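You operate a simulated robot arm through the tools that you are given. There is no shell and no other tool.

Carry out the task below with a simulated robot arm. There is one attempt and no reset: what you move stays moved.

TASK
Tie the mesh end down with both tie wires and the red hook tool.
Fine: shut the cradle clamp before twisting and open it after; the tool goes back in its holder. Set down upright: red hook tool. Where these are worked on the way, their far stop is far enough and under half their travel is too little: cradle clamp.

It is judged by the outcome, as a careful person would: the job done as asked, and still so three seconds after it is handed in. It fails if anything else is knocked over, pushed out of place, dropped, spilled or broken.

THE ROBOT
A 7-joint arm with a three-finger gripper, fixed in place. Base frame: the origin is at the foot of the arm, x ahead of it, y to its left, z up; the work surface is at about z = 82. Readings come in cm, degrees, newtons and seconds.
With the tool pointing down near the work surface it reaches from about 10 to 86 cm from the base axis. Its first joint turns from -166.0 to 166.0 degrees. Payload 2.94 kg.
The tool frame sits at the grasp point between the pads (the TCP): z along the fingers, y along the line on which they close. The tips reach 3 cm beyond it. The gripper opens to 13.2 cm. The gripper's body begins 10.7 cm behind the TCP.
Orientation is that of the tool frame in the base frame, as a unit quaternion [x, y, z, w]. With the fingers straight down and closing along the base's y, the tool's x points along the base's -x, its y along +y and its z along -z.

THE INTERFACE
- The arm moves only by the tool send_rows. Its argument "series" is one flat list of numbers, 7 for each row, row after row: the finger opening in cm, from 0 to 13.2, then the shift along the tool's x, y, z in cm, then the turn, a rotation vector about the tool's x, y, z in degrees. In form: [jaw, dx, dy, dz, ax, ay, az, jaw, dx, dy, dz, ax, ay, az, ...]. A call has 1 to 20 rows; each row is the pose to reach, as a shift and turn from the pose commanded when the call began, along the tool's axes at that moment. Rows are played at 5 a second. More than 5 cm and 8.6 degrees between two rows, or a gripper value outside its range, and nothing of the call is played. Where a pose cannot be reached the arm comes as near as it can. A force on the tool above 90 N (or 10 N above the force at the start of the call, whichever is more), or a blocked arm, ends the call early, and 0.2 s more pass. The fingers move at their own pace and stop on an object; they squeeze with about 28 N. The grip force told is the motor's: it shows also when the fingers shut on nothing. Time passes only in rows, and 0.2 s behind the last, so rows that repeat a pose let the fingers close. It gives the time, the measured TCP pose, the force on the tool (base axes), the opening and the grip force at its end, in the units of the frame above (readings bear some noise), with the torque about the TCP (base axes, N m) and any sound that the robot's microphone picked up, and new pictures: "pictures" is both (left out), scene, wrist or none.
- Cameras (640 x 400 px; columns grow to the right, rows downward): "scene" is fixed at [21.99, 65.05, 154.12]; the picture's right is [-0.60, -0.80, 0.00], its down [-0.41, 0.31, -0.86] and it looks along [0.68, -0.52, -0.51] (base axes); focal length 214 px, centre (320, 200). "wrist" rides on the gripper at [7.2, 0.3, -14.4] in the tool frame; the picture's right is [-0.04, 1.00, 0.00], its down [-0.88, -0.04, -0.48] and it looks along [-0.48, -0.02, 0.88] (tool axes); focal length 256 px, centre (320, 200). There is no depth. A picture from a camera that has moved, and an enlarged one, comes with that camera's place and axes in the base frame and with its lens.
- slide_trunk(by): slides the trunk up (or, below 0, down) by that many cm; the arm rides with it, the base frame stays. It gives what a move gives, with no picture.
- enlarge(camera, box): a new picture of the part [left, top, right, bottom] of that camera's present view, enlarged. No time passes.
- job_done(): hands the job in; it is judged then, once.

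Nothing tells you positions but the pictures and the camera data. Unless the task says otherwise, let go and move clear before handing in.

The tools are called after "Call:" by a JSON object that holds its "fn" and its "kwargs". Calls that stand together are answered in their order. send_rows: Moves the arm, as the interface text tells. Its arguments: {"type":"object","properties":{"series":{"type":"array"},"pictures":{"type":"string","enum":["both","scene","wrist","none"]}},"required":["series"]} The other tools are called the same way: slide_trunk (by) slides the trunk up or down; enlarge (camera, box) takes an enlarged picture of a part of a camera's view; job_done () hands the job in.

At the start:

```text
clock: 0.0
tcp_pos: [36.97, 33.4, 142.57]
tcp_rot: [0.001, 1.0, 0.0, 0.0]
force: [0.8, -0.4, -0.3]
ft_torque: [0.0, 0.01, 0.03]
gripper_width: 13.2
grasp_force: 0.0
trunk travel left (down, up): [-45.0, 9.0]
```

scene: 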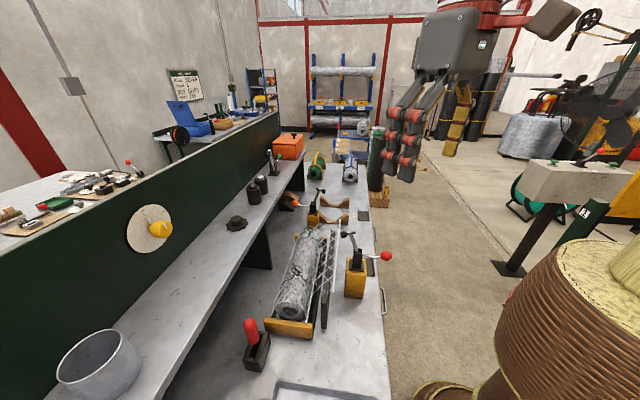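
wrist: 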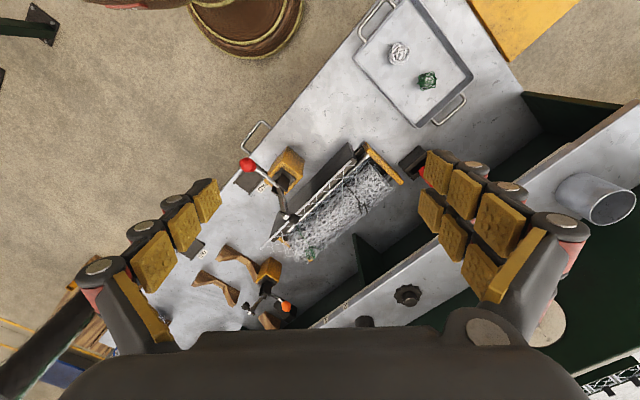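

I see a bench with a roll of mesh in a cradle, a toggle clamp with a red knob, a second clamp with an orange knob, a red-handled tool in a holder, and a tray. I'll take enlarged views before moving anything.

Call:
{"fn": "enlarge", "kwargs": {"camera": "scene", "box": [220, 170, 420, 295]}}

Call:
{"fn": "enlarge", "kwargs": {"camera": "scene", "box": [220, 275, 420, 400]}}

Call:
{"fn": "enlarge", "kwargs": {"camera": "wrist", "box": [180, 100, 420, 250]}}

Call:
{"fn": "enlarge", "kwargs": {"camera": "wrist", "box": [180, 200, 420, 350]}}

Call:
{"fn": "enlarge", "kwargs": {"camera": "wrist", "box": [320, 0, 560, 150]}}

Call:
{"fn": "enlarge", "kwargs": {"camera": "scene", "box": [220, 100, 420, 225]}}

```text
3.20 times, centred on (320, 232) of scene
camera zoom: at [21.99, 65.05, 154.12], right [-0.6, -0.8, 0.0], down [-0.41, 0.31, -0.86], along [0.68, -0.52, -0.51], focal length 686 px, centre (320, 96)
```

zoom: 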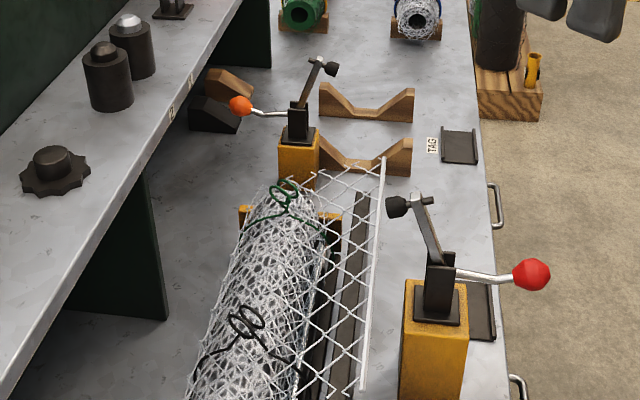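

```text
3.20 times, centred on (320, 338) of scene
camera zoom: at [21.99, 65.05, 154.12], right [-0.6, -0.8, 0.0], down [-0.41, 0.31, -0.86], along [0.68, -0.52, -0.51], focal length 686 px, centre (320, -240)
```

zoom: 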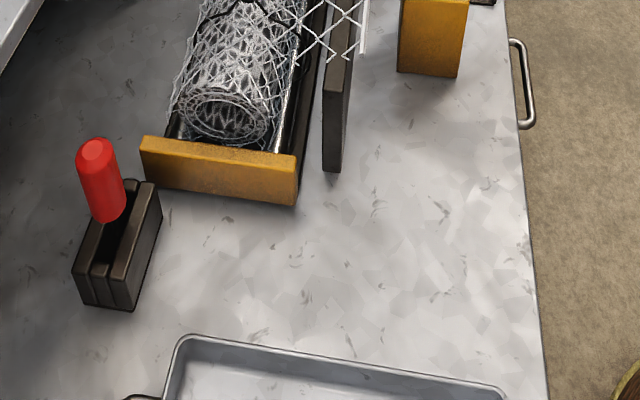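

```text
2.67 times, centred on (300, 175) of wrist
camera zoom: at [29.76, 33.49, 156.83], right [0.04, 1.0, 0.0], down [0.88, -0.04, 0.48], along [0.48, -0.02, -0.88], focal length 683 px, centre (373, 267)
```

zoom: 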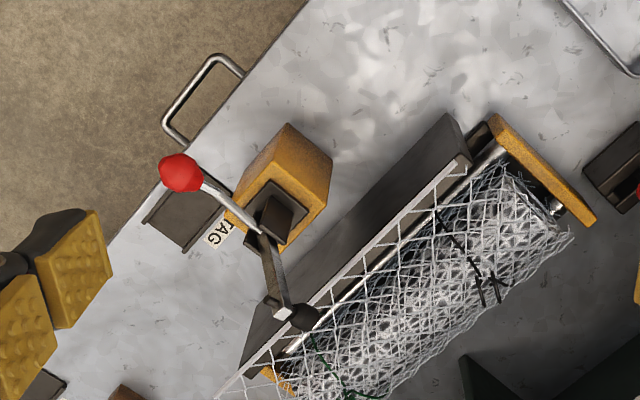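

```text
2.67 times, centred on (300, 275) of wrist
camera zoom: at [29.76, 33.49, 156.83], right [0.04, 1.0, 0.0], down [0.88, -0.04, 0.48], along [0.48, -0.02, -0.88], focal length 683 px, centre (373, 0)
```

zoom: 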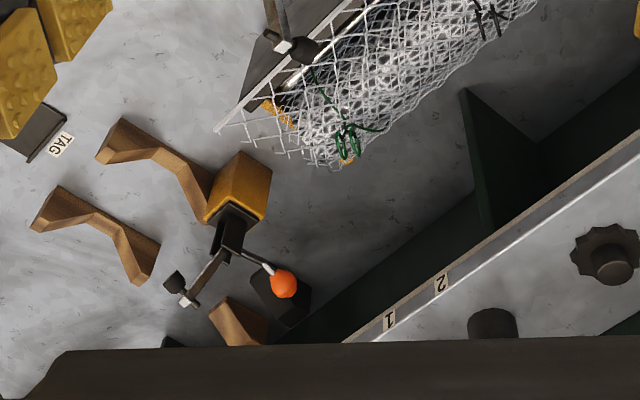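

```text
2.67 times, centred on (440, 75) of wrist
camera zoom: at [29.76, 33.49, 156.83], right [0.04, 1.0, 0.0], down [0.88, -0.04, 0.48], along [0.48, -0.02, -0.88], focal length 683 px, centre (0, 533)
```

zoom: 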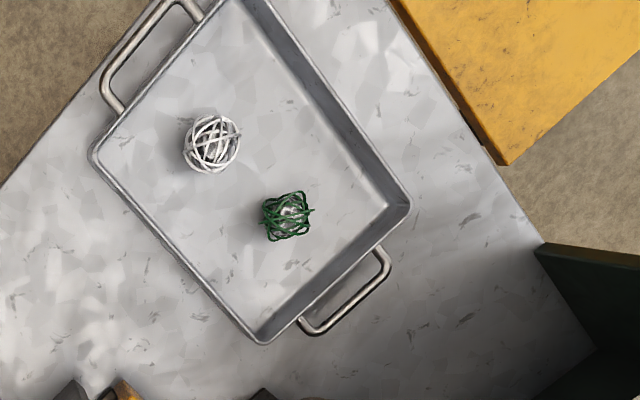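

```text
3.20 times, centred on (320, 162) of scene
camera zoom: at [21.99, 65.05, 154.12], right [-0.6, -0.8, 0.0], down [-0.41, 0.31, -0.86], along [0.68, -0.52, -0.51], focal length 686 px, centre (320, 320)
```

zoom: 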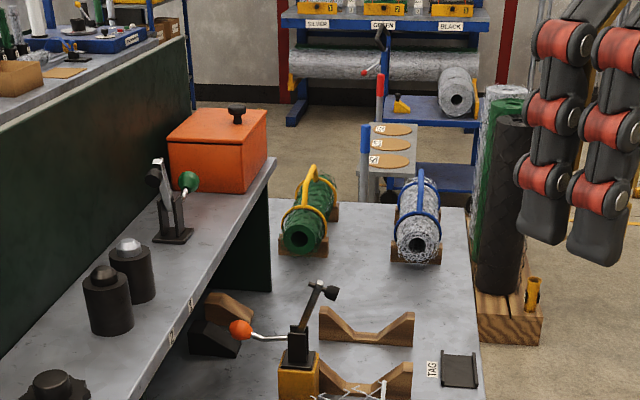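

The roll carries two wires, green and black, each with loops on top. The bench edge runs at about 45° in the base frame. I'll turn the wrist square to the bench so its camera gets a better view.

Call:
{"fn": "send_rows", "kwargs": {"series": [13.2, -0.3, -1.2, 0, 0, 0, -7.3, 13.2, -0.6, -2.4, 0, 0, 0, -14.6, 13.2, -0.9, -3.6, 0, 0, 0, -22, 13.2, -1.2, -4.8, 0, 0, 0, -29.3, 13.2, -1.5, -6, 0, 0, 0, -36.6, 13.2, -1.7, -7.2, 0, 0, 0, -44, 13.2, -1.7, -7.2, 0, 0, 0, -44]}}

```text
clock: 1.6
tcp_pos: [38.65, 26.02, 142.51]
tcp_rot: [-0.375, 0.927, 0.0, 0.0]
force: [0.2, 0.1, 0.3]
ft_torque: [-0.01, 0.0, -0.01]
gripper_width: 13.18
grasp_force: 0.2
trunk travel left (down, up): [-45.0, 9.0]
camera wrist: at [33.27, 21.19, 156.82], right [-0.66, 0.75, 0.0], down [0.66, 0.58, 0.48], along [0.36, 0.32, -0.88], focal length 256 px, centre (320, 200)
```

scene: 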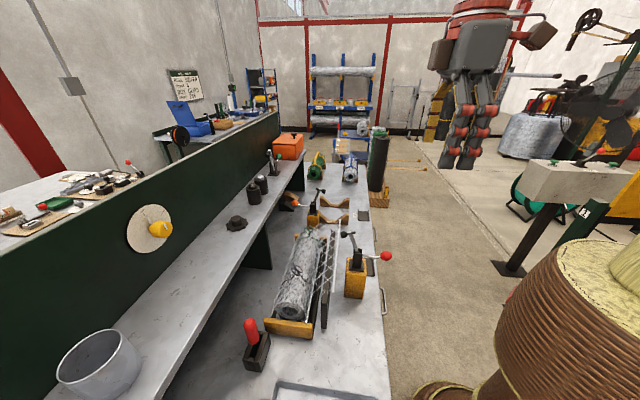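
wrist: 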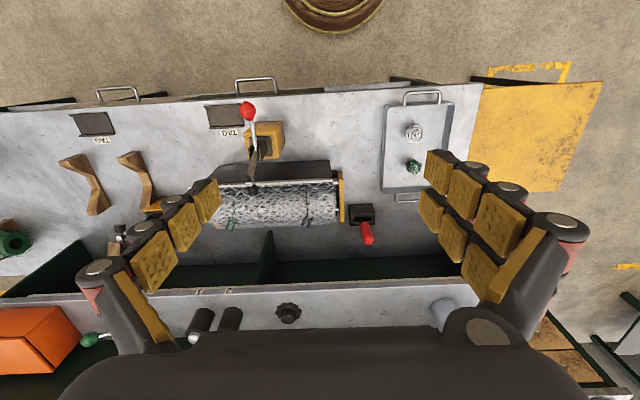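

Call:
{"fn": "enlarge", "kwargs": {"camera": "wrist", "box": [200, 90, 360, 190]}}

Call:
{"fn": "enlarge", "kwargs": {"camera": "wrist", "box": [200, 160, 360, 260]}}

Call:
{"fn": "enlarge", "kwargs": {"camera": "wrist", "box": [320, 160, 440, 260]}}

Call:
{"fn": "enlarge", "kwargs": {"camera": "wrist", "box": [40, 80, 200, 180]}}

Call:
{"fn": "enlarge", "kwargs": {"camera": "scene", "box": [260, 220, 360, 320]}}

Call:
{"fn": "enlarge", "kwargs": {"camera": "scene", "box": [270, 175, 350, 235]}}

```text
4.00 times, centred on (280, 140) of wrist
camera zoom: at [33.27, 21.19, 156.82], right [-0.66, 0.75, 0.0], down [0.66, 0.58, 0.48], along [0.36, 0.32, -0.88], focal length 1024 px, centre (480, 440)
```

zoom: 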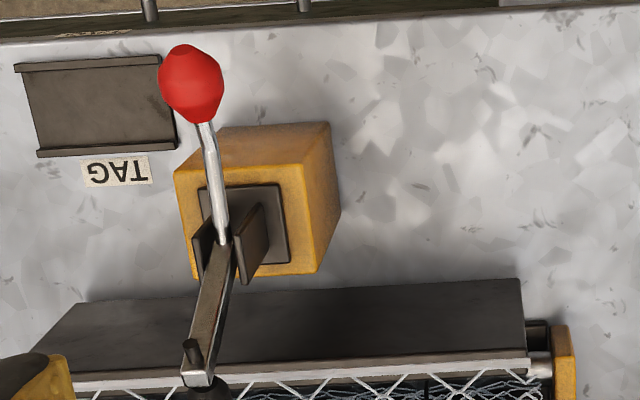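

```text
4.00 times, centred on (280, 210) of wrist
camera zoom: at [33.27, 21.19, 156.82], right [-0.66, 0.75, 0.0], down [0.66, 0.58, 0.48], along [0.36, 0.32, -0.88], focal length 1024 px, centre (480, 160)
```

zoom: 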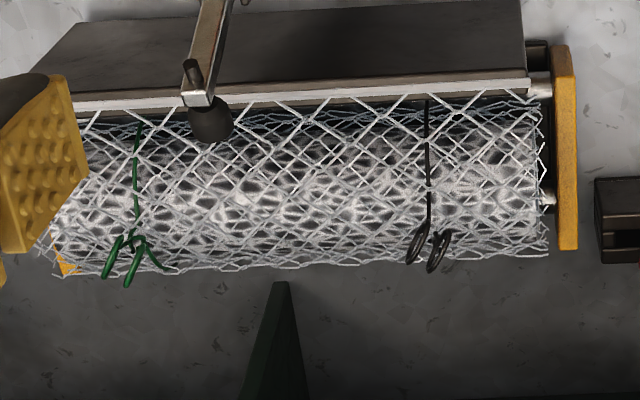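

```text
4.00 times, centred on (380, 210) of wrist
camera zoom: at [33.27, 21.19, 156.82], right [-0.66, 0.75, 0.0], down [0.66, 0.58, 0.48], along [0.36, 0.32, -0.88], focal length 1024 px, centre (80, 160)
```

zoom: 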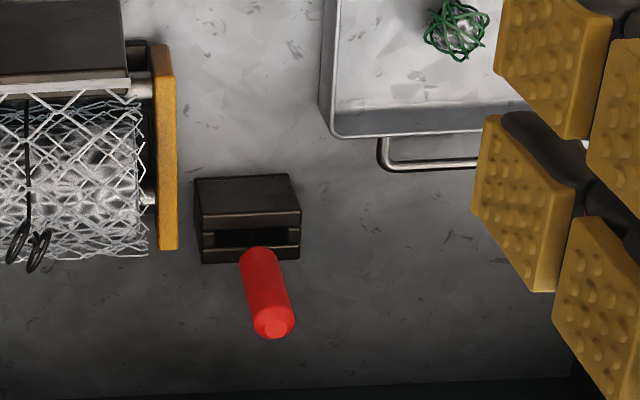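

```text
4.00 times, centred on (120, 130) of wrist
camera zoom: at [33.27, 21.19, 156.82], right [-0.66, 0.75, 0.0], down [0.66, 0.58, 0.48], along [0.36, 0.32, -0.88], focal length 1024 px, centre (1120, 480)
```

zoom: 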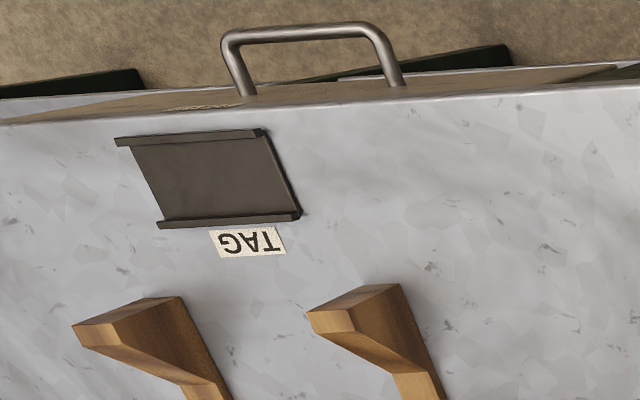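

```text
4.00 times, centred on (310, 270) of scene
camera zoom: at [21.99, 65.05, 154.12], right [-0.6, -0.8, 0.0], down [-0.41, 0.31, -0.86], along [0.68, -0.52, -0.51], focal length 858 px, centre (360, -80)
```

zoom: 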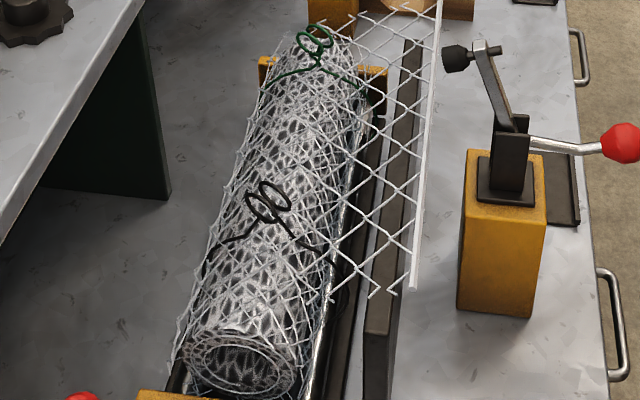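

```text
6.67 times, centred on (310, 205) of scene
camera zoom: at [21.99, 65.05, 154.12], right [-0.6, -0.8, 0.0], down [-0.41, 0.31, -0.86], along [0.68, -0.52, -0.51], focal length 1430 px, centre (387, 167)
```

zoom: 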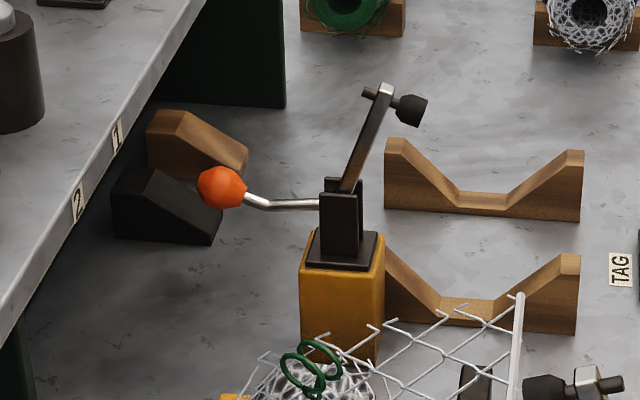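

I make out the red-knob toggle clamp in a plane at about p = 22 cm along the bench, with its lever horizontal towards the robot and its pad raised, so it is open. The hook tool stands in its holder at about (57.5, 61). Next I go above the red knob for a closer look.

Call:
{"fn": "send_rows", "kwargs": {"series": [13.2, -0.1, -2, -3.4, 0, 0, 0, 13.2, -0.3, -4, -3.4, 0, 0, 0, 11, -0.5, -6, 0, 0, 0, 0, 9, -0.6, -8, 4, 0, 0, 0, 8, -0.8, -10, 8, 0, 0, 0, 7, -1, -12, 12, 0, 0, 0, 7, -1.1, -13, 16, 0, 0, 0, 7, -1.2, -14.2, 19.5, 0, 0, 0, 7, -1.2, -14.2, 22, 0, 0, 0, 7, -1.2, -14.2, 22, 0, 0, 0]}}

```text
clock: 3.8
tcp_pos: [49.58, 16.54, 120.56]
tcp_rot: [-0.375, 0.927, 0.0, 0.0]
force: [-0.6, 0.3, 0.5]
ft_torque: [0.01, -0.04, 0.02]
gripper_width: 7.0
grasp_force: 0.1
trunk travel left (down, up): [-45.0, 9.0]
camera wrist: at [44.1, 11.67, 134.86], right [-0.66, 0.75, 0.0], down [0.66, 0.58, 0.48], along [0.36, 0.32, -0.88], focal length 256 px, centre (320, 200)
```

scene: 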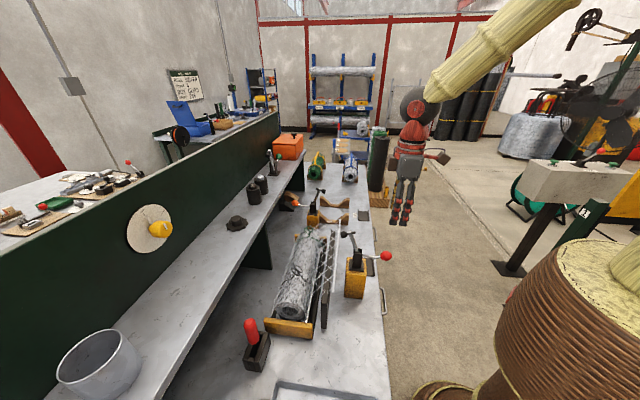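
wrist: 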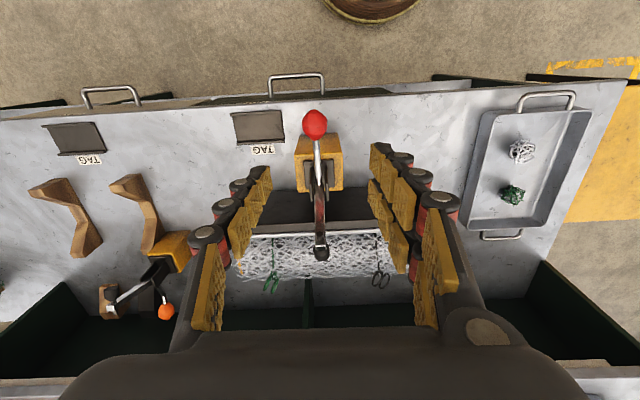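

Call:
{"fn": "enlarge", "kwargs": {"camera": "wrist", "box": [260, 90, 380, 165]}}

Call:
{"fn": "enlarge", "kwargs": {"camera": "scene", "box": [330, 220, 410, 270]}}

Call:
{"fn": "enlarge", "kwargs": {"camera": "wrist", "box": [240, 210, 420, 310]}}

```text
5.33 times, centred on (320, 128) of wrist
camera zoom: at [44.1, 11.67, 134.86], right [-0.66, 0.75, 0.0], down [0.66, 0.58, 0.48], along [0.36, 0.32, -0.88], focal length 1365 px, centre (320, 587)
```

zoom: 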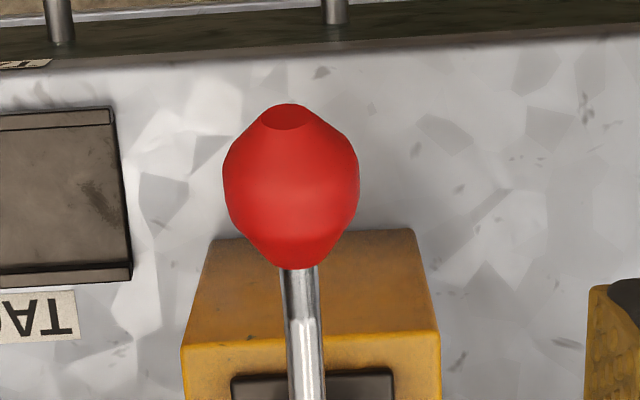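

```text
8.00 times, centred on (370, 245) of scene
camera zoom: at [21.99, 65.05, 154.12], right [-0.6, -0.8, 0.0], down [-0.41, 0.31, -0.86], along [0.68, -0.52, -0.51], focal length 1716 px, centre (-80, -160)
```

zoom: 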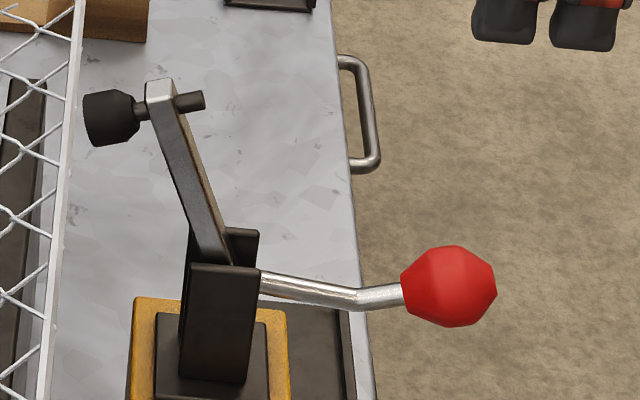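

```text
3.56 times, centred on (330, 260) of wrist
camera zoom: at [44.1, 11.67, 134.86], right [-0.66, 0.75, 0.0], down [0.66, 0.58, 0.48], along [0.36, 0.32, -0.88], focal length 910 px, centre (284, -13)
```

zoom: 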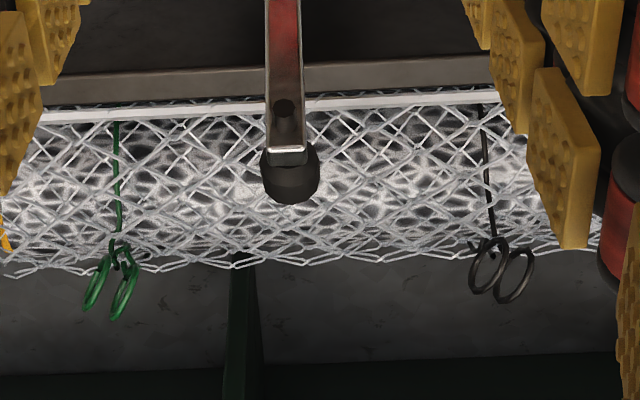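

The red knob works out at about (50.0, 16.0, 101.6), with its pivot about 9 cm further from the robot at the same height. I'll descend so the pads straddle the knob.

Call:
{"fn": "send_rows", "kwargs": {"series": [7, 0, -0.6, 4, 0, 0, 0, 7, 0, -0.6, 8, 0, 0, 0, 7, 0, -0.6, 12, 0, 0, 0, 7, 0, -0.6, 15, 0, 0, 0, 7, 0, -0.6, 17, 0, 0, 0, 7, 0, -0.6, 18.8, 0, 0, 0, 7, 0, -0.6, 18.8, 0, 0, 0]}}

Call:
{"fn": "enlarge", "kwargs": {"camera": "scene", "box": [330, 200, 450, 275]}}

```text
clock: 5.4
tcp_pos: [49.84, 16.24, 101.73]
tcp_rot: [-0.375, 0.927, 0.0, 0.0]
force: [0.3, -0.5, 0.8]
ft_torque: [-0.01, 0.0, 0.0]
gripper_width: 6.98
grasp_force: 0.0
trunk travel left (down, up): [-45.0, 9.0]
camera wrist: at [44.39, 11.4, 116.01], right [-0.66, 0.75, 0.0], down [0.66, 0.58, 0.48], along [0.36, 0.32, -0.88], focal length 256 px, centre (320, 200)
```

scene: 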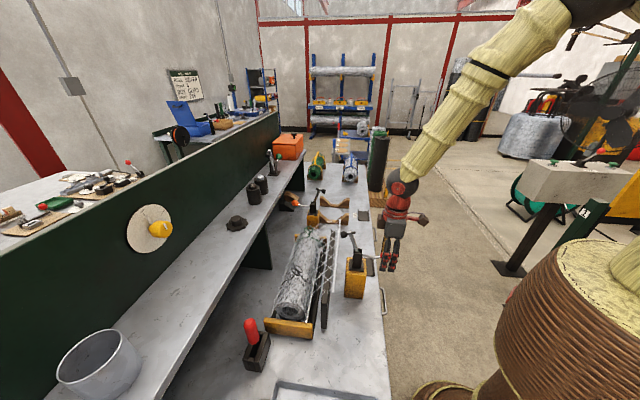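
wrist: 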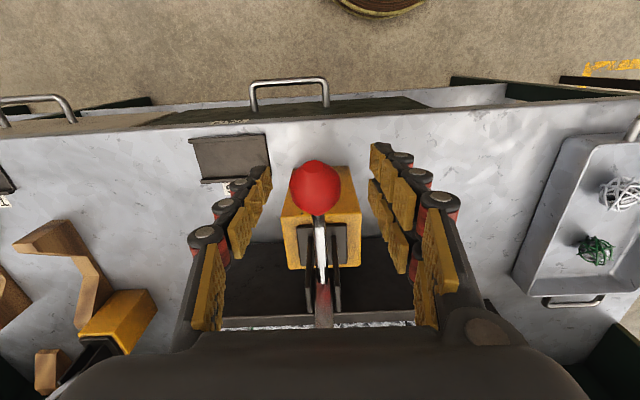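

```text
5.33 times, centred on (390, 238) of scene
camera zoom: at [21.99, 65.05, 154.12], right [-0.6, -0.8, 0.0], down [-0.41, 0.31, -0.86], along [0.68, -0.52, -0.51], focal length 1144 px, centre (-53, 0)
```

zoom: 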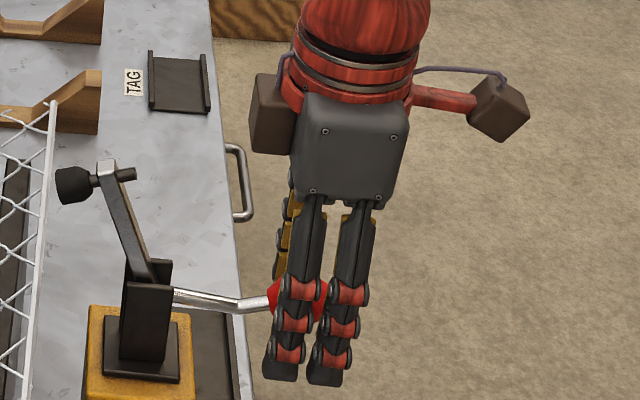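

Call:
{"fn": "send_rows", "kwargs": {"series": [2, 0, 0, 0, 0, 0, 0, 2, 0, 0, 0, 0, 0, 0, 2, 0, 0, 0, 0, 0, 0, 2, 0, 0, 0, 0, 0, 0, 2, 0, 0, 0, 0, 0, 0]}}

Call:
{"fn": "enlarge", "kwargs": {"camera": "scene", "box": [330, 200, 450, 275]}}

```text
clock: 6.6
tcp_pos: [49.95, 16.13, 101.75]
tcp_rot: [-0.375, 0.927, 0.0, 0.0]
force: [10.4, -14.7, -2.0]
ft_torque: [0.0, -0.11, -0.08]
gripper_width: 3.25
grasp_force: 9.6
trunk travel left (down, up): [-45.0, 9.0]
camera wrist: at [44.55, 11.24, 116.01], right [-0.66, 0.75, 0.0], down [0.66, 0.58, 0.48], along [0.36, 0.32, -0.88], focal length 256 px, centre (320, 200)
```

scene: 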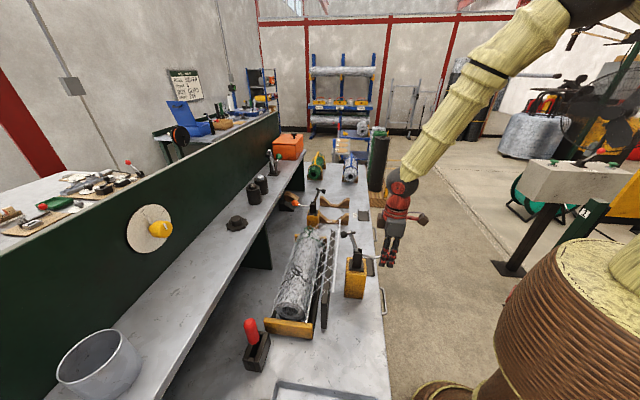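
wrist: 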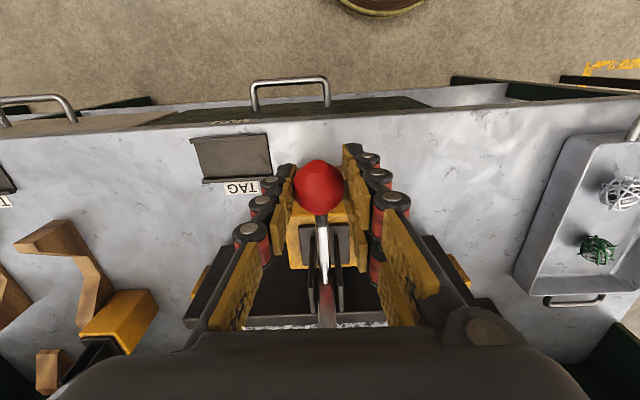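

```text
5.33 times, centred on (390, 238) of scene
camera zoom: at [21.99, 65.05, 154.12], right [-0.6, -0.8, 0.0], down [-0.41, 0.31, -0.86], along [0.68, -0.52, -0.51], focal length 1144 px, centre (-53, 0)
```

zoom: 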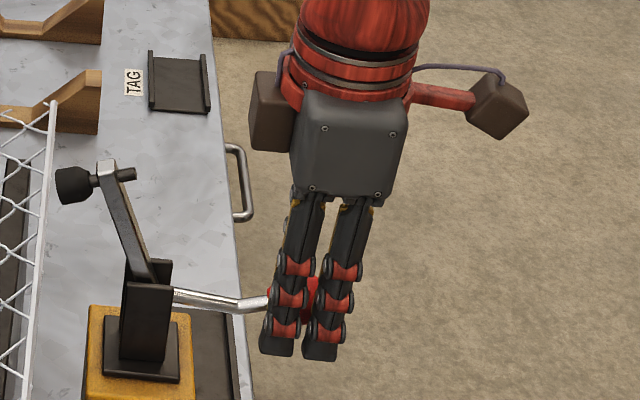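

The knob is held. I'll lift it a little along its arc to check how the lever moves.

Call:
{"fn": "send_rows", "kwargs": {"series": [2, 0, -0.15, 0, 0, 0, 0, 2, -0.04, -0.25, -0.79, 0, 0, 0, 2, -0.14, -0.3, -1.58, 0, 0, 0, 2, -0.31, -0.3, -2.36, 0, 0, 0, 2, -0.55, -0.3, -3.11, 0, 0, 0, 2, -0.55, -0.3, -3.11, 0, 0, 0]}}

Call:
{"fn": "enlarge", "kwargs": {"camera": "scene", "box": [330, 200, 450, 275]}}

```text
clock: 8.0
tcp_pos: [50.29, 16.31, 104.7]
tcp_rot: [-0.375, 0.927, 0.0, -0.002]
force: [-3.2, -7.8, -15.8]
ft_torque: [-0.88, 0.86, -0.21]
gripper_width: 3.1
grasp_force: 45.0
trunk travel left (down, up): [-45.0, 9.0]
camera wrist: at [44.97, 11.48, 119.07], right [-0.66, 0.75, 0.0], down [0.66, 0.58, 0.47], along [0.35, 0.31, -0.88], focal length 256 px, centre (320, 200)
```

scene: 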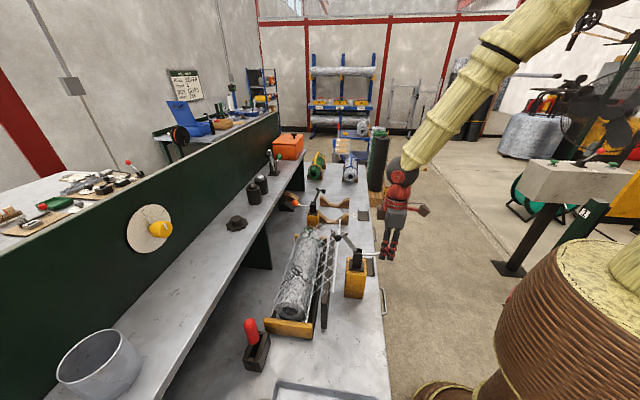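
wrist: 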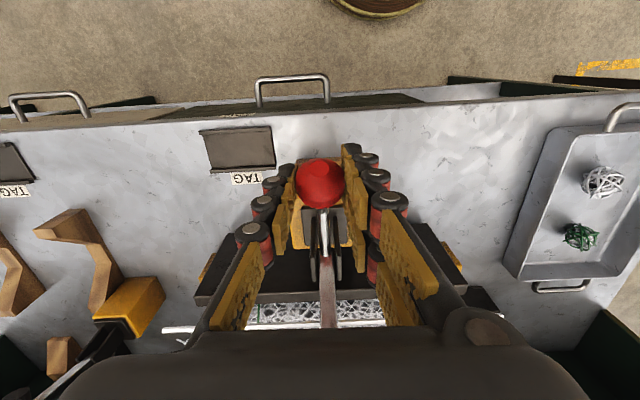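

```text
5.33 times, centred on (390, 238) of scene
camera zoom: at [21.99, 65.05, 154.12], right [-0.6, -0.8, 0.0], down [-0.41, 0.31, -0.86], along [0.68, -0.52, -0.51], focal length 1144 px, centre (-53, 0)
```

zoom: 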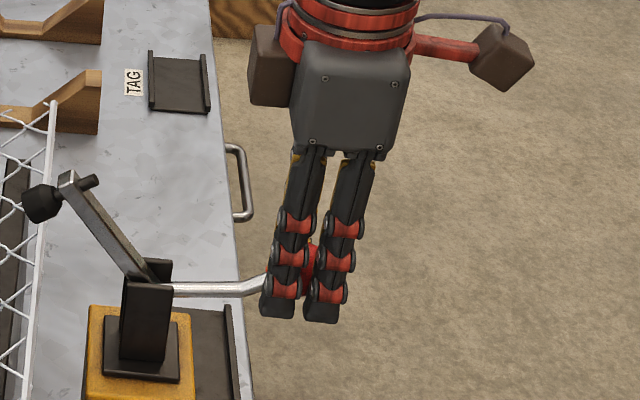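

Call:
{"fn": "send_rows", "kwargs": {"series": [2, -0.3, 0.1, -0.74, 0, 0, 0, 2, -0.67, 0.1, -1.44, 0, 0, 0, 2, -1.1, 0.1, -2.11, 0, 0, 0, 2, -1.58, 0.1, -2.74, 0, 0, 0, 2, -2.12, 0.1, -3.32, 0, 0, 0, 2, -2.7, 0.1, -3.86, 0, 0, 0, 2, -2.7, 0.1, -3.86, 0, 0, 0]}}

Call:
{"fn": "enlarge", "kwargs": {"camera": "scene", "box": [310, 200, 430, 275]}}

```text
clock: 9.6
tcp_pos: [52.26, 18.18, 108.76]
tcp_rot: [-0.374, 0.927, 0.001, 0.0]
force: [-12.1, -14.1, -0.1]
ft_torque: [-1.0, 1.07, -0.03]
gripper_width: 3.15
grasp_force: 45.7
trunk travel left (down, up): [-45.0, 9.0]
camera wrist: at [46.79, 13.35, 123.07], right [-0.66, 0.75, 0.0], down [0.66, 0.58, 0.47], along [0.36, 0.32, -0.88], focal length 256 px, centre (320, 200)
```

scene: 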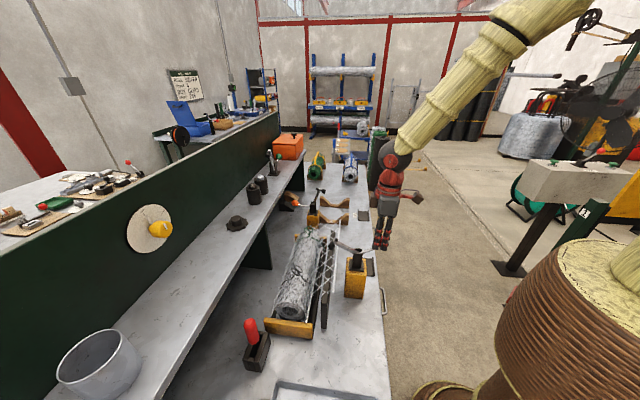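
wrist: 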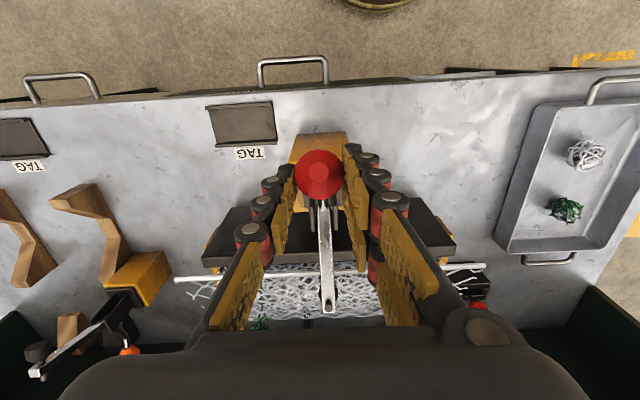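

```text
5.33 times, centred on (370, 238) of scene
camera zoom: at [21.99, 65.05, 154.12], right [-0.6, -0.8, 0.0], down [-0.41, 0.31, -0.86], along [0.68, -0.52, -0.51], focal length 1144 px, centre (53, 0)
```

zoom: 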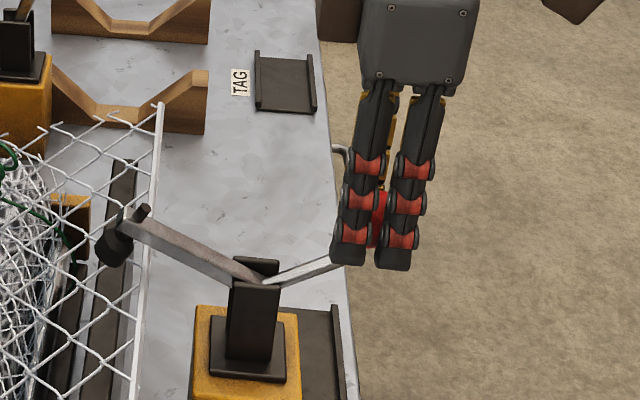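

Call:
{"fn": "send_rows", "kwargs": {"series": [2, -0.2, 0.1, -0.4, 0, 0, 0, 2, -0.5, 0.1, -0.7, 0, 0, 0, 2, -0.8, 0.1, -0.95, 0, 0, 0, 2, -1.15, 0.1, -1.15, 0, 0, 0, 2, -1.15, 0.1, -1.15, 0, 0, 0]}}

Call:
{"fn": "enlarge", "kwargs": {"camera": "scene", "box": [310, 200, 430, 275]}}

```text
clock: 10.8
tcp_pos: [53.11, 19.09, 109.85]
tcp_rot: [-0.375, 0.927, 0.0, 0.0]
force: [0.0, -10.1, -5.9]
ft_torque: [-0.95, 0.84, 0.01]
gripper_width: 3.15
grasp_force: 45.0
trunk travel left (down, up): [-45.0, 9.0]
camera wrist: at [47.7, 14.28, 124.18], right [-0.66, 0.75, 0.0], down [0.66, 0.58, 0.48], along [0.36, 0.32, -0.88], focal length 256 px, centre (320, 200)
```

scene: 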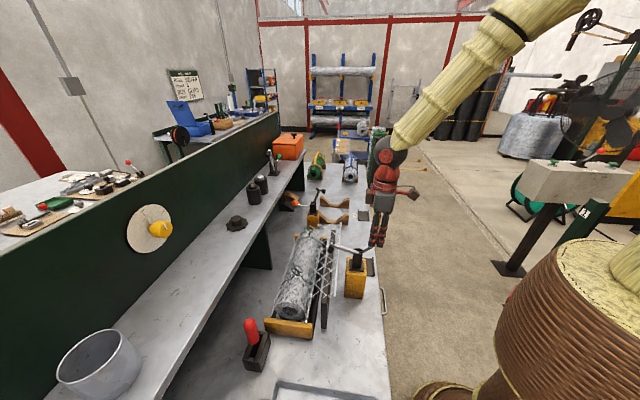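
wrist: 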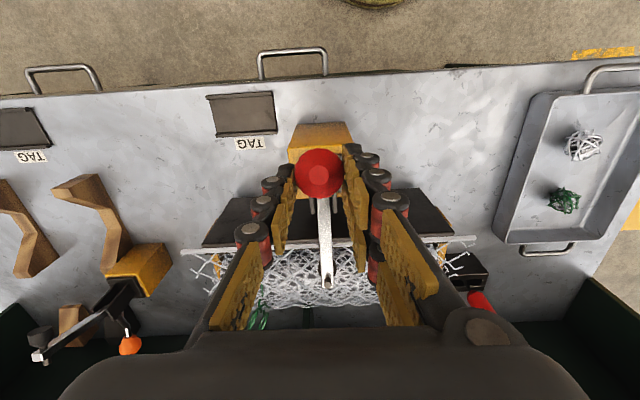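

```text
5.33 times, centred on (370, 238) of scene
camera zoom: at [21.99, 65.05, 154.12], right [-0.6, -0.8, 0.0], down [-0.41, 0.31, -0.86], along [0.68, -0.52, -0.51], focal length 1144 px, centre (53, 0)
```

zoom: 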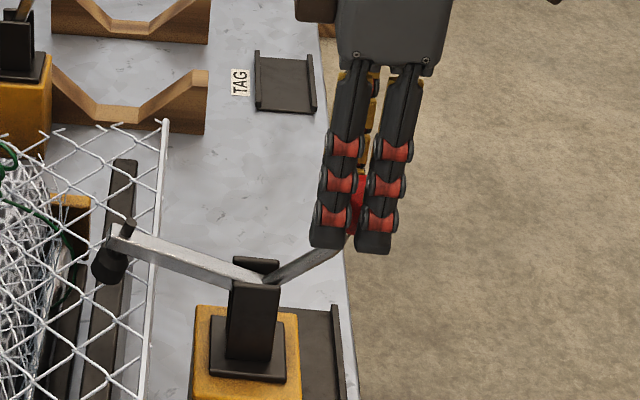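

Call:
{"fn": "send_rows", "kwargs": {"series": [2, -0.4, 0.0, -0.28, 0, 0, 0, 2, -0.78, 0.0, -0.53, 0, 0, 0, 2, -1.2, 0.0, -0.77, 0, 0, 0, 2, -1.6, 0, -0.99, 0, 0, 0, 2, -1.6, 0, -0.99, 0, 0, 0]}}

Call:
{"fn": "enlarge", "kwargs": {"camera": "scene", "box": [310, 200, 430, 275]}}

```text
clock: 12.0
tcp_pos: [54.22, 20.25, 110.86]
tcp_rot: [-0.374, 0.927, 0.0, 0.0]
force: [0.0, -9.8, -5.7]
ft_torque: [-1.04, 0.93, 0.02]
gripper_width: 3.14
grasp_force: 45.3
trunk travel left (down, up): [-45.0, 9.0]
camera wrist: at [48.83, 15.39, 125.14], right [-0.66, 0.75, 0.0], down [0.66, 0.58, 0.48], along [0.36, 0.32, -0.88], focal length 256 px, centre (320, 200)
```

scene: 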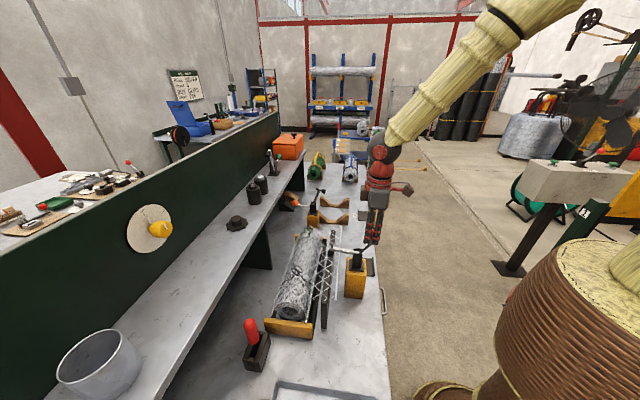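
wrist: 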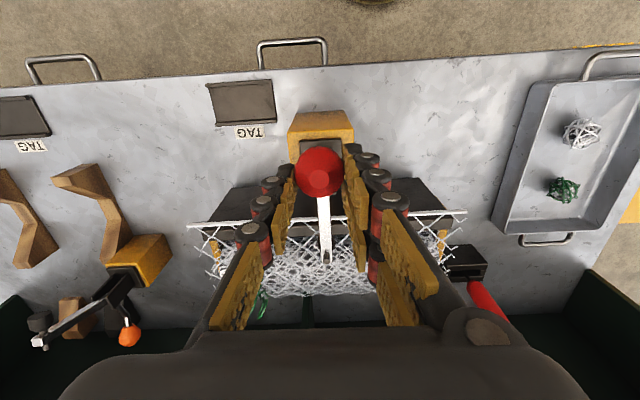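

```text
5.33 times, centred on (370, 238) of scene
camera zoom: at [21.99, 65.05, 154.12], right [-0.6, -0.8, 0.0], down [-0.41, 0.31, -0.86], along [0.68, -0.52, -0.51], focal length 1144 px, centre (53, 0)
```

zoom: 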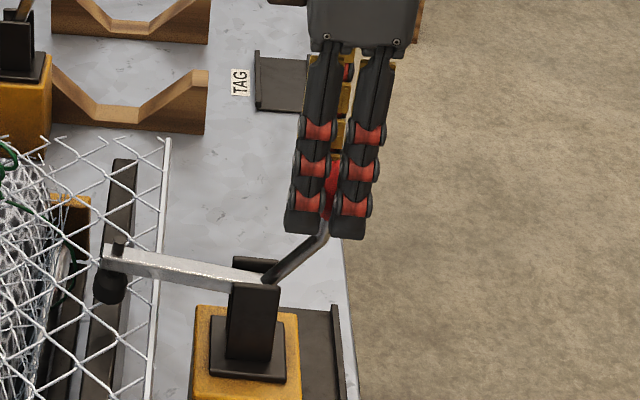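

Call:
{"fn": "send_rows", "kwargs": {"series": [2, -0.42, 0.0, -0.2, 0, 0, 0, 2, -0.85, 0.0, -0.39, 0, 0, 0, 2, -1.3, 0.0, -0.56, 0, 0, 0, 2, -1.74, 0, -0.71, 0, 0, 0, 2, -1.74, 0, -0.71, 0, 0, 0]}}

Call:
{"fn": "enlarge", "kwargs": {"camera": "scene", "box": [310, 200, 430, 275]}}

```text
clock: 13.2
tcp_pos: [55.26, 21.27, 111.4]
tcp_rot: [-0.374, 0.927, 0.001, -0.002]
force: [-15.6, -22.3, -16.4]
ft_torque: [-0.32, 0.15, 0.06]
gripper_width: 3.12
grasp_force: 44.6
trunk travel left (down, up): [-45.0, 9.0]
camera wrist: at [49.89, 16.42, 125.75], right [-0.66, 0.75, 0.0], down [0.66, 0.58, 0.47], along [0.35, 0.31, -0.88], focal length 256 px, centre (320, 200)
```

scene: 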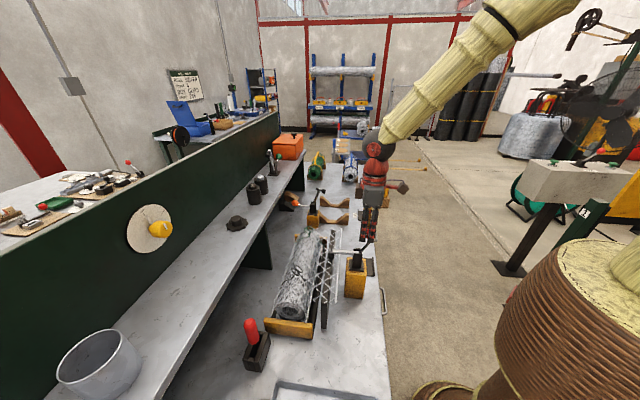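
wrist: 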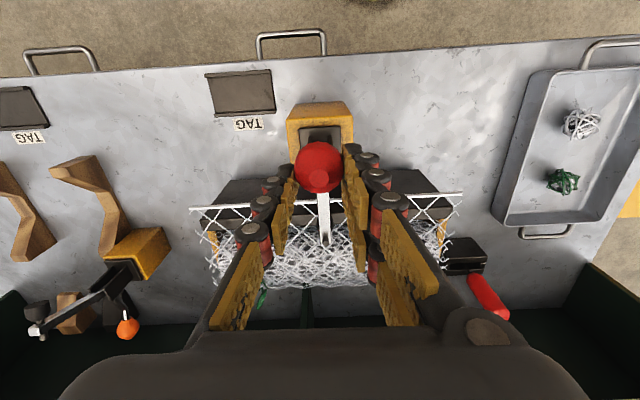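

```text
5.33 times, centred on (370, 238) of scene
camera zoom: at [21.99, 65.05, 154.12], right [-0.6, -0.8, 0.0], down [-0.41, 0.31, -0.86], along [0.68, -0.52, -0.51], focal length 1144 px, centre (53, 0)
```

zoom: 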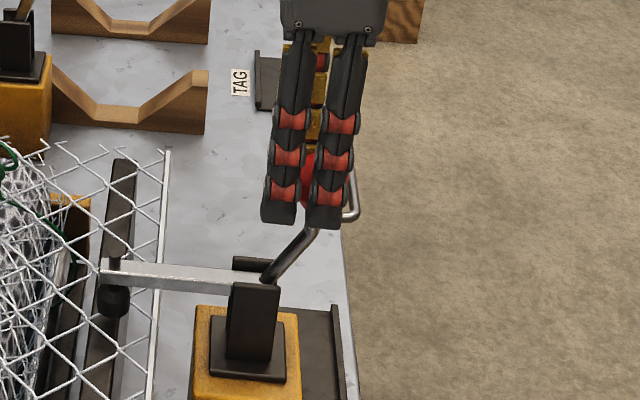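

Call:
{"fn": "send_rows", "kwargs": {"series": [2, -0.3, 0.0, -0.05, 0, 0, 0, 2, -0.6, 0.0, -0.1, 0, 0, 0, 2, -0.9, 0.0, -0.15, 0, 0, 0, 2, -0.9, 0, -0.15, 0, 0, 0], "pictures": "none"}}

Call:
{"fn": "enlarge", "kwargs": {"camera": "scene", "box": [310, 200, 430, 275]}}

```text
clock: 14.2
tcp_pos: [56.18, 22.47, 111.75]
tcp_rot: [-0.375, 0.927, -0.001, 0.004]
force: [-2.5, 15.2, 5.2]
ft_torque: [0.34, 0.07, -0.4]
gripper_width: 2.7
grasp_force: 4.6
trunk travel left (down, up): [-45.0, 9.0]
```

```text
5.33 times, centred on (370, 238) of scene
camera zoom: at [21.99, 65.05, 154.12], right [-0.6, -0.8, 0.0], down [-0.41, 0.31, -0.86], along [0.68, -0.52, -0.51], focal length 1144 px, centre (53, 0)
```

zoom: 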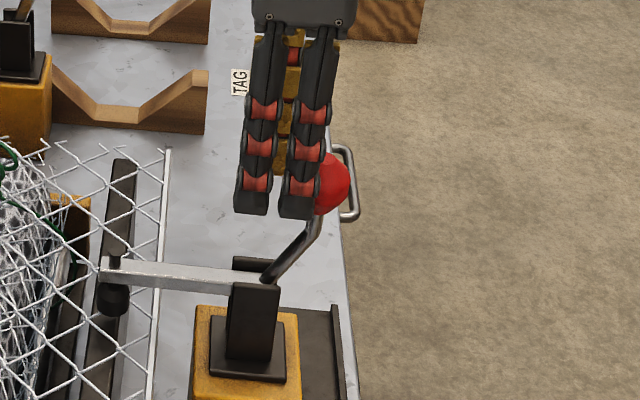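

The clamp reached its far stop: the arm is level, the pad is on the mesh end, and the pads slid off the knob without moving it further. I open the fingers and back away upward.

Call:
{"fn": "send_rows", "kwargs": {"series": [5, 0, 0, 0, 0, 0, 0, 7.5, 0, 0, 0, 0, 0, 0, 8, 0, 0, 0, 0, 0, 0, 8, 0, 0, -4, 0, 0, 0, 8, 0, 0, -8, 0, 0, 0, 8, 0, 0, -12, 0, 0, 0, 8, 0, 0, -15, 0, 0, 0, 8, 0, 0, -15, 0, 0, 0]}}

Call:
{"fn": "enlarge", "kwargs": {"camera": "scene", "box": [260, 210, 400, 300]}}

Call:
{"fn": "enlarge", "kwargs": {"camera": "wrist", "box": [200, 130, 420, 270]}}

```text
clock: 16.0
tcp_pos: [56.05, 22.2, 126.7]
tcp_rot: [-0.375, 0.927, -0.001, 0.0]
force: [0.0, -0.8, -0.6]
ft_torque: [-0.01, 0.02, 0.0]
gripper_width: 8.01
grasp_force: 0.2
trunk travel left (down, up): [-45.0, 9.0]
camera wrist: at [50.7, 17.33, 141.08], right [-0.66, 0.75, 0.0], down [0.66, 0.58, 0.48], along [0.36, 0.32, -0.88], focal length 256 px, centre (320, 200)
```

scene: 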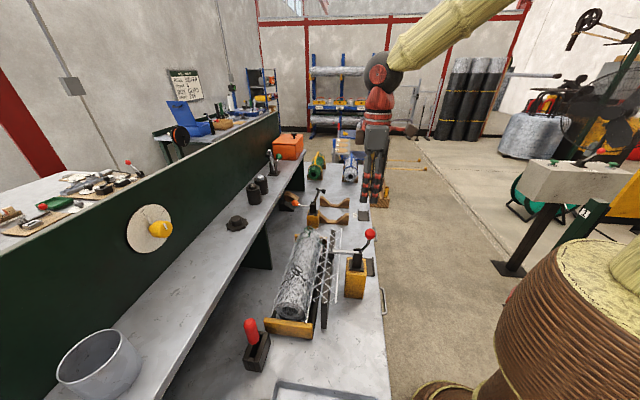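
wrist: 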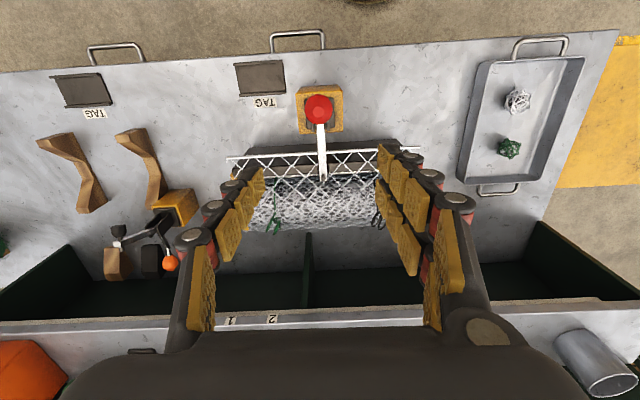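

```text
4.44 times, centred on (330, 255) of scene
camera zoom: at [21.99, 65.05, 154.12], right [-0.6, -0.8, 0.0], down [-0.41, 0.31, -0.86], along [0.68, -0.52, -0.51], focal length 953 px, centre (276, -44)
```

zoom: 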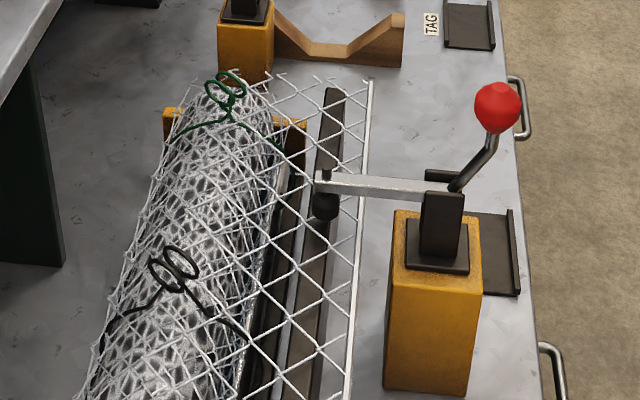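

```text
2.86 times, centred on (310, 200) of wrist
camera zoom: at [50.7, 17.33, 141.08], right [-0.66, 0.75, 0.0], down [0.66, 0.58, 0.48], along [0.36, 0.32, -0.88], focal length 731 px, centre (349, 200)
```

zoom: 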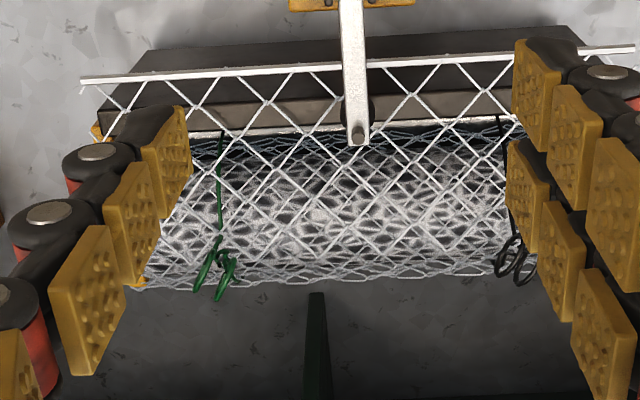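

Clamp is shut. Now I move over toward the hook tool in its holder and look at it up close.

Call:
{"fn": "send_rows", "kwargs": {"series": [10, -1, 4, 0, 0, 0, 0, 11, -2.5, 8, 0, 0, 0, 0, 12, -4, 12, 0, 0, 0, 0, 12, -5.5, 16, 0, 0, 0, 0, 12, -7, 20, 0, 0, 0, 0, 12, -8.5, 24, 1, 0, 0, 0, 12, -9.5, 26.6, 3, 0, 0, 0, 12, -9.5, 26.6, 3, 0, 0, 0]}}

Call:
{"fn": "enlarge", "kwargs": {"camera": "wrist", "box": [230, 120, 410, 240]}}

Call:
{"fn": "enlarge", "kwargs": {"camera": "scene", "box": [220, 300, 320, 380]}}

```text
clock: 17.8
tcp_pos: [44.49, 48.02, 123.65]
tcp_rot: [-0.375, 0.927, 0.0, 0.0]
force: [-0.2, -0.1, 0.9]
ft_torque: [0.02, -0.02, 0.01]
gripper_width: 12.0
grasp_force: 0.2
trunk travel left (down, up): [-45.0, 9.0]
camera wrist: at [39.04, 43.1, 137.95], right [-0.66, 0.75, 0.0], down [0.66, 0.58, 0.48], along [0.36, 0.32, -0.88], focal length 256 px, centre (320, 200)
```

scene: 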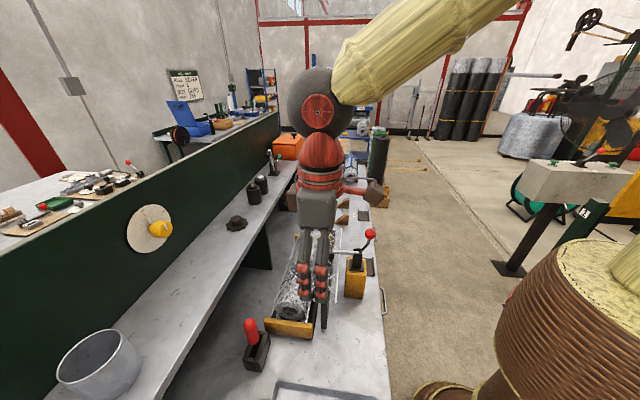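
wrist: 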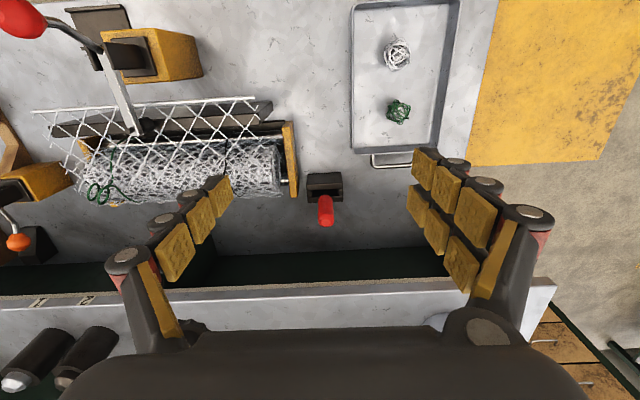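

```text
3.33 times, centred on (320, 180) of wrist
camera zoom: at [39.04, 43.1, 137.95], right [-0.66, 0.75, 0.0], down [0.66, 0.58, 0.48], along [0.36, 0.32, -0.88], focal length 853 px, centre (320, 267)
```

zoom: 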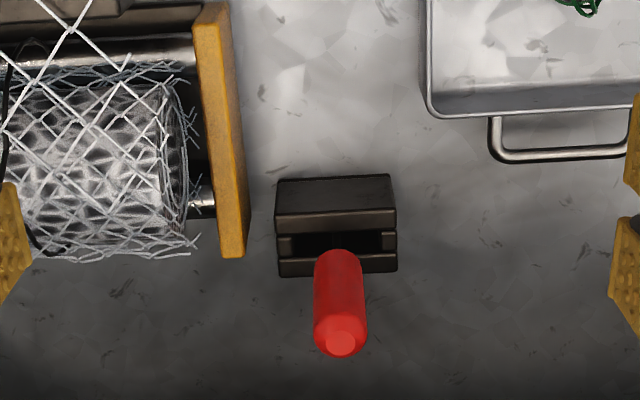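

```text
5.00 times, centred on (270, 340) of scene
camera zoom: at [21.99, 65.05, 154.12], right [-0.6, -0.8, 0.0], down [-0.41, 0.31, -0.86], along [0.68, -0.52, -0.51], focal length 1072 px, centre (570, -500)
```

zoom: 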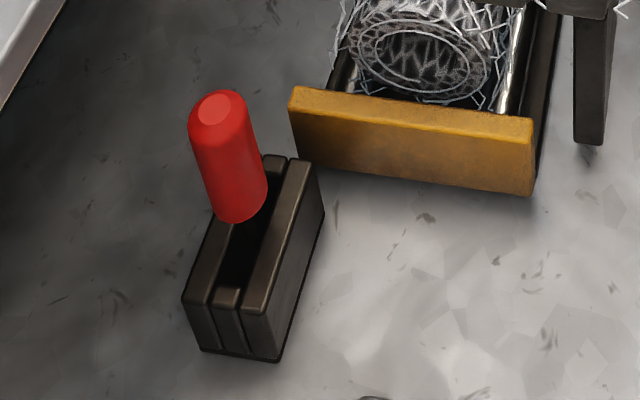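

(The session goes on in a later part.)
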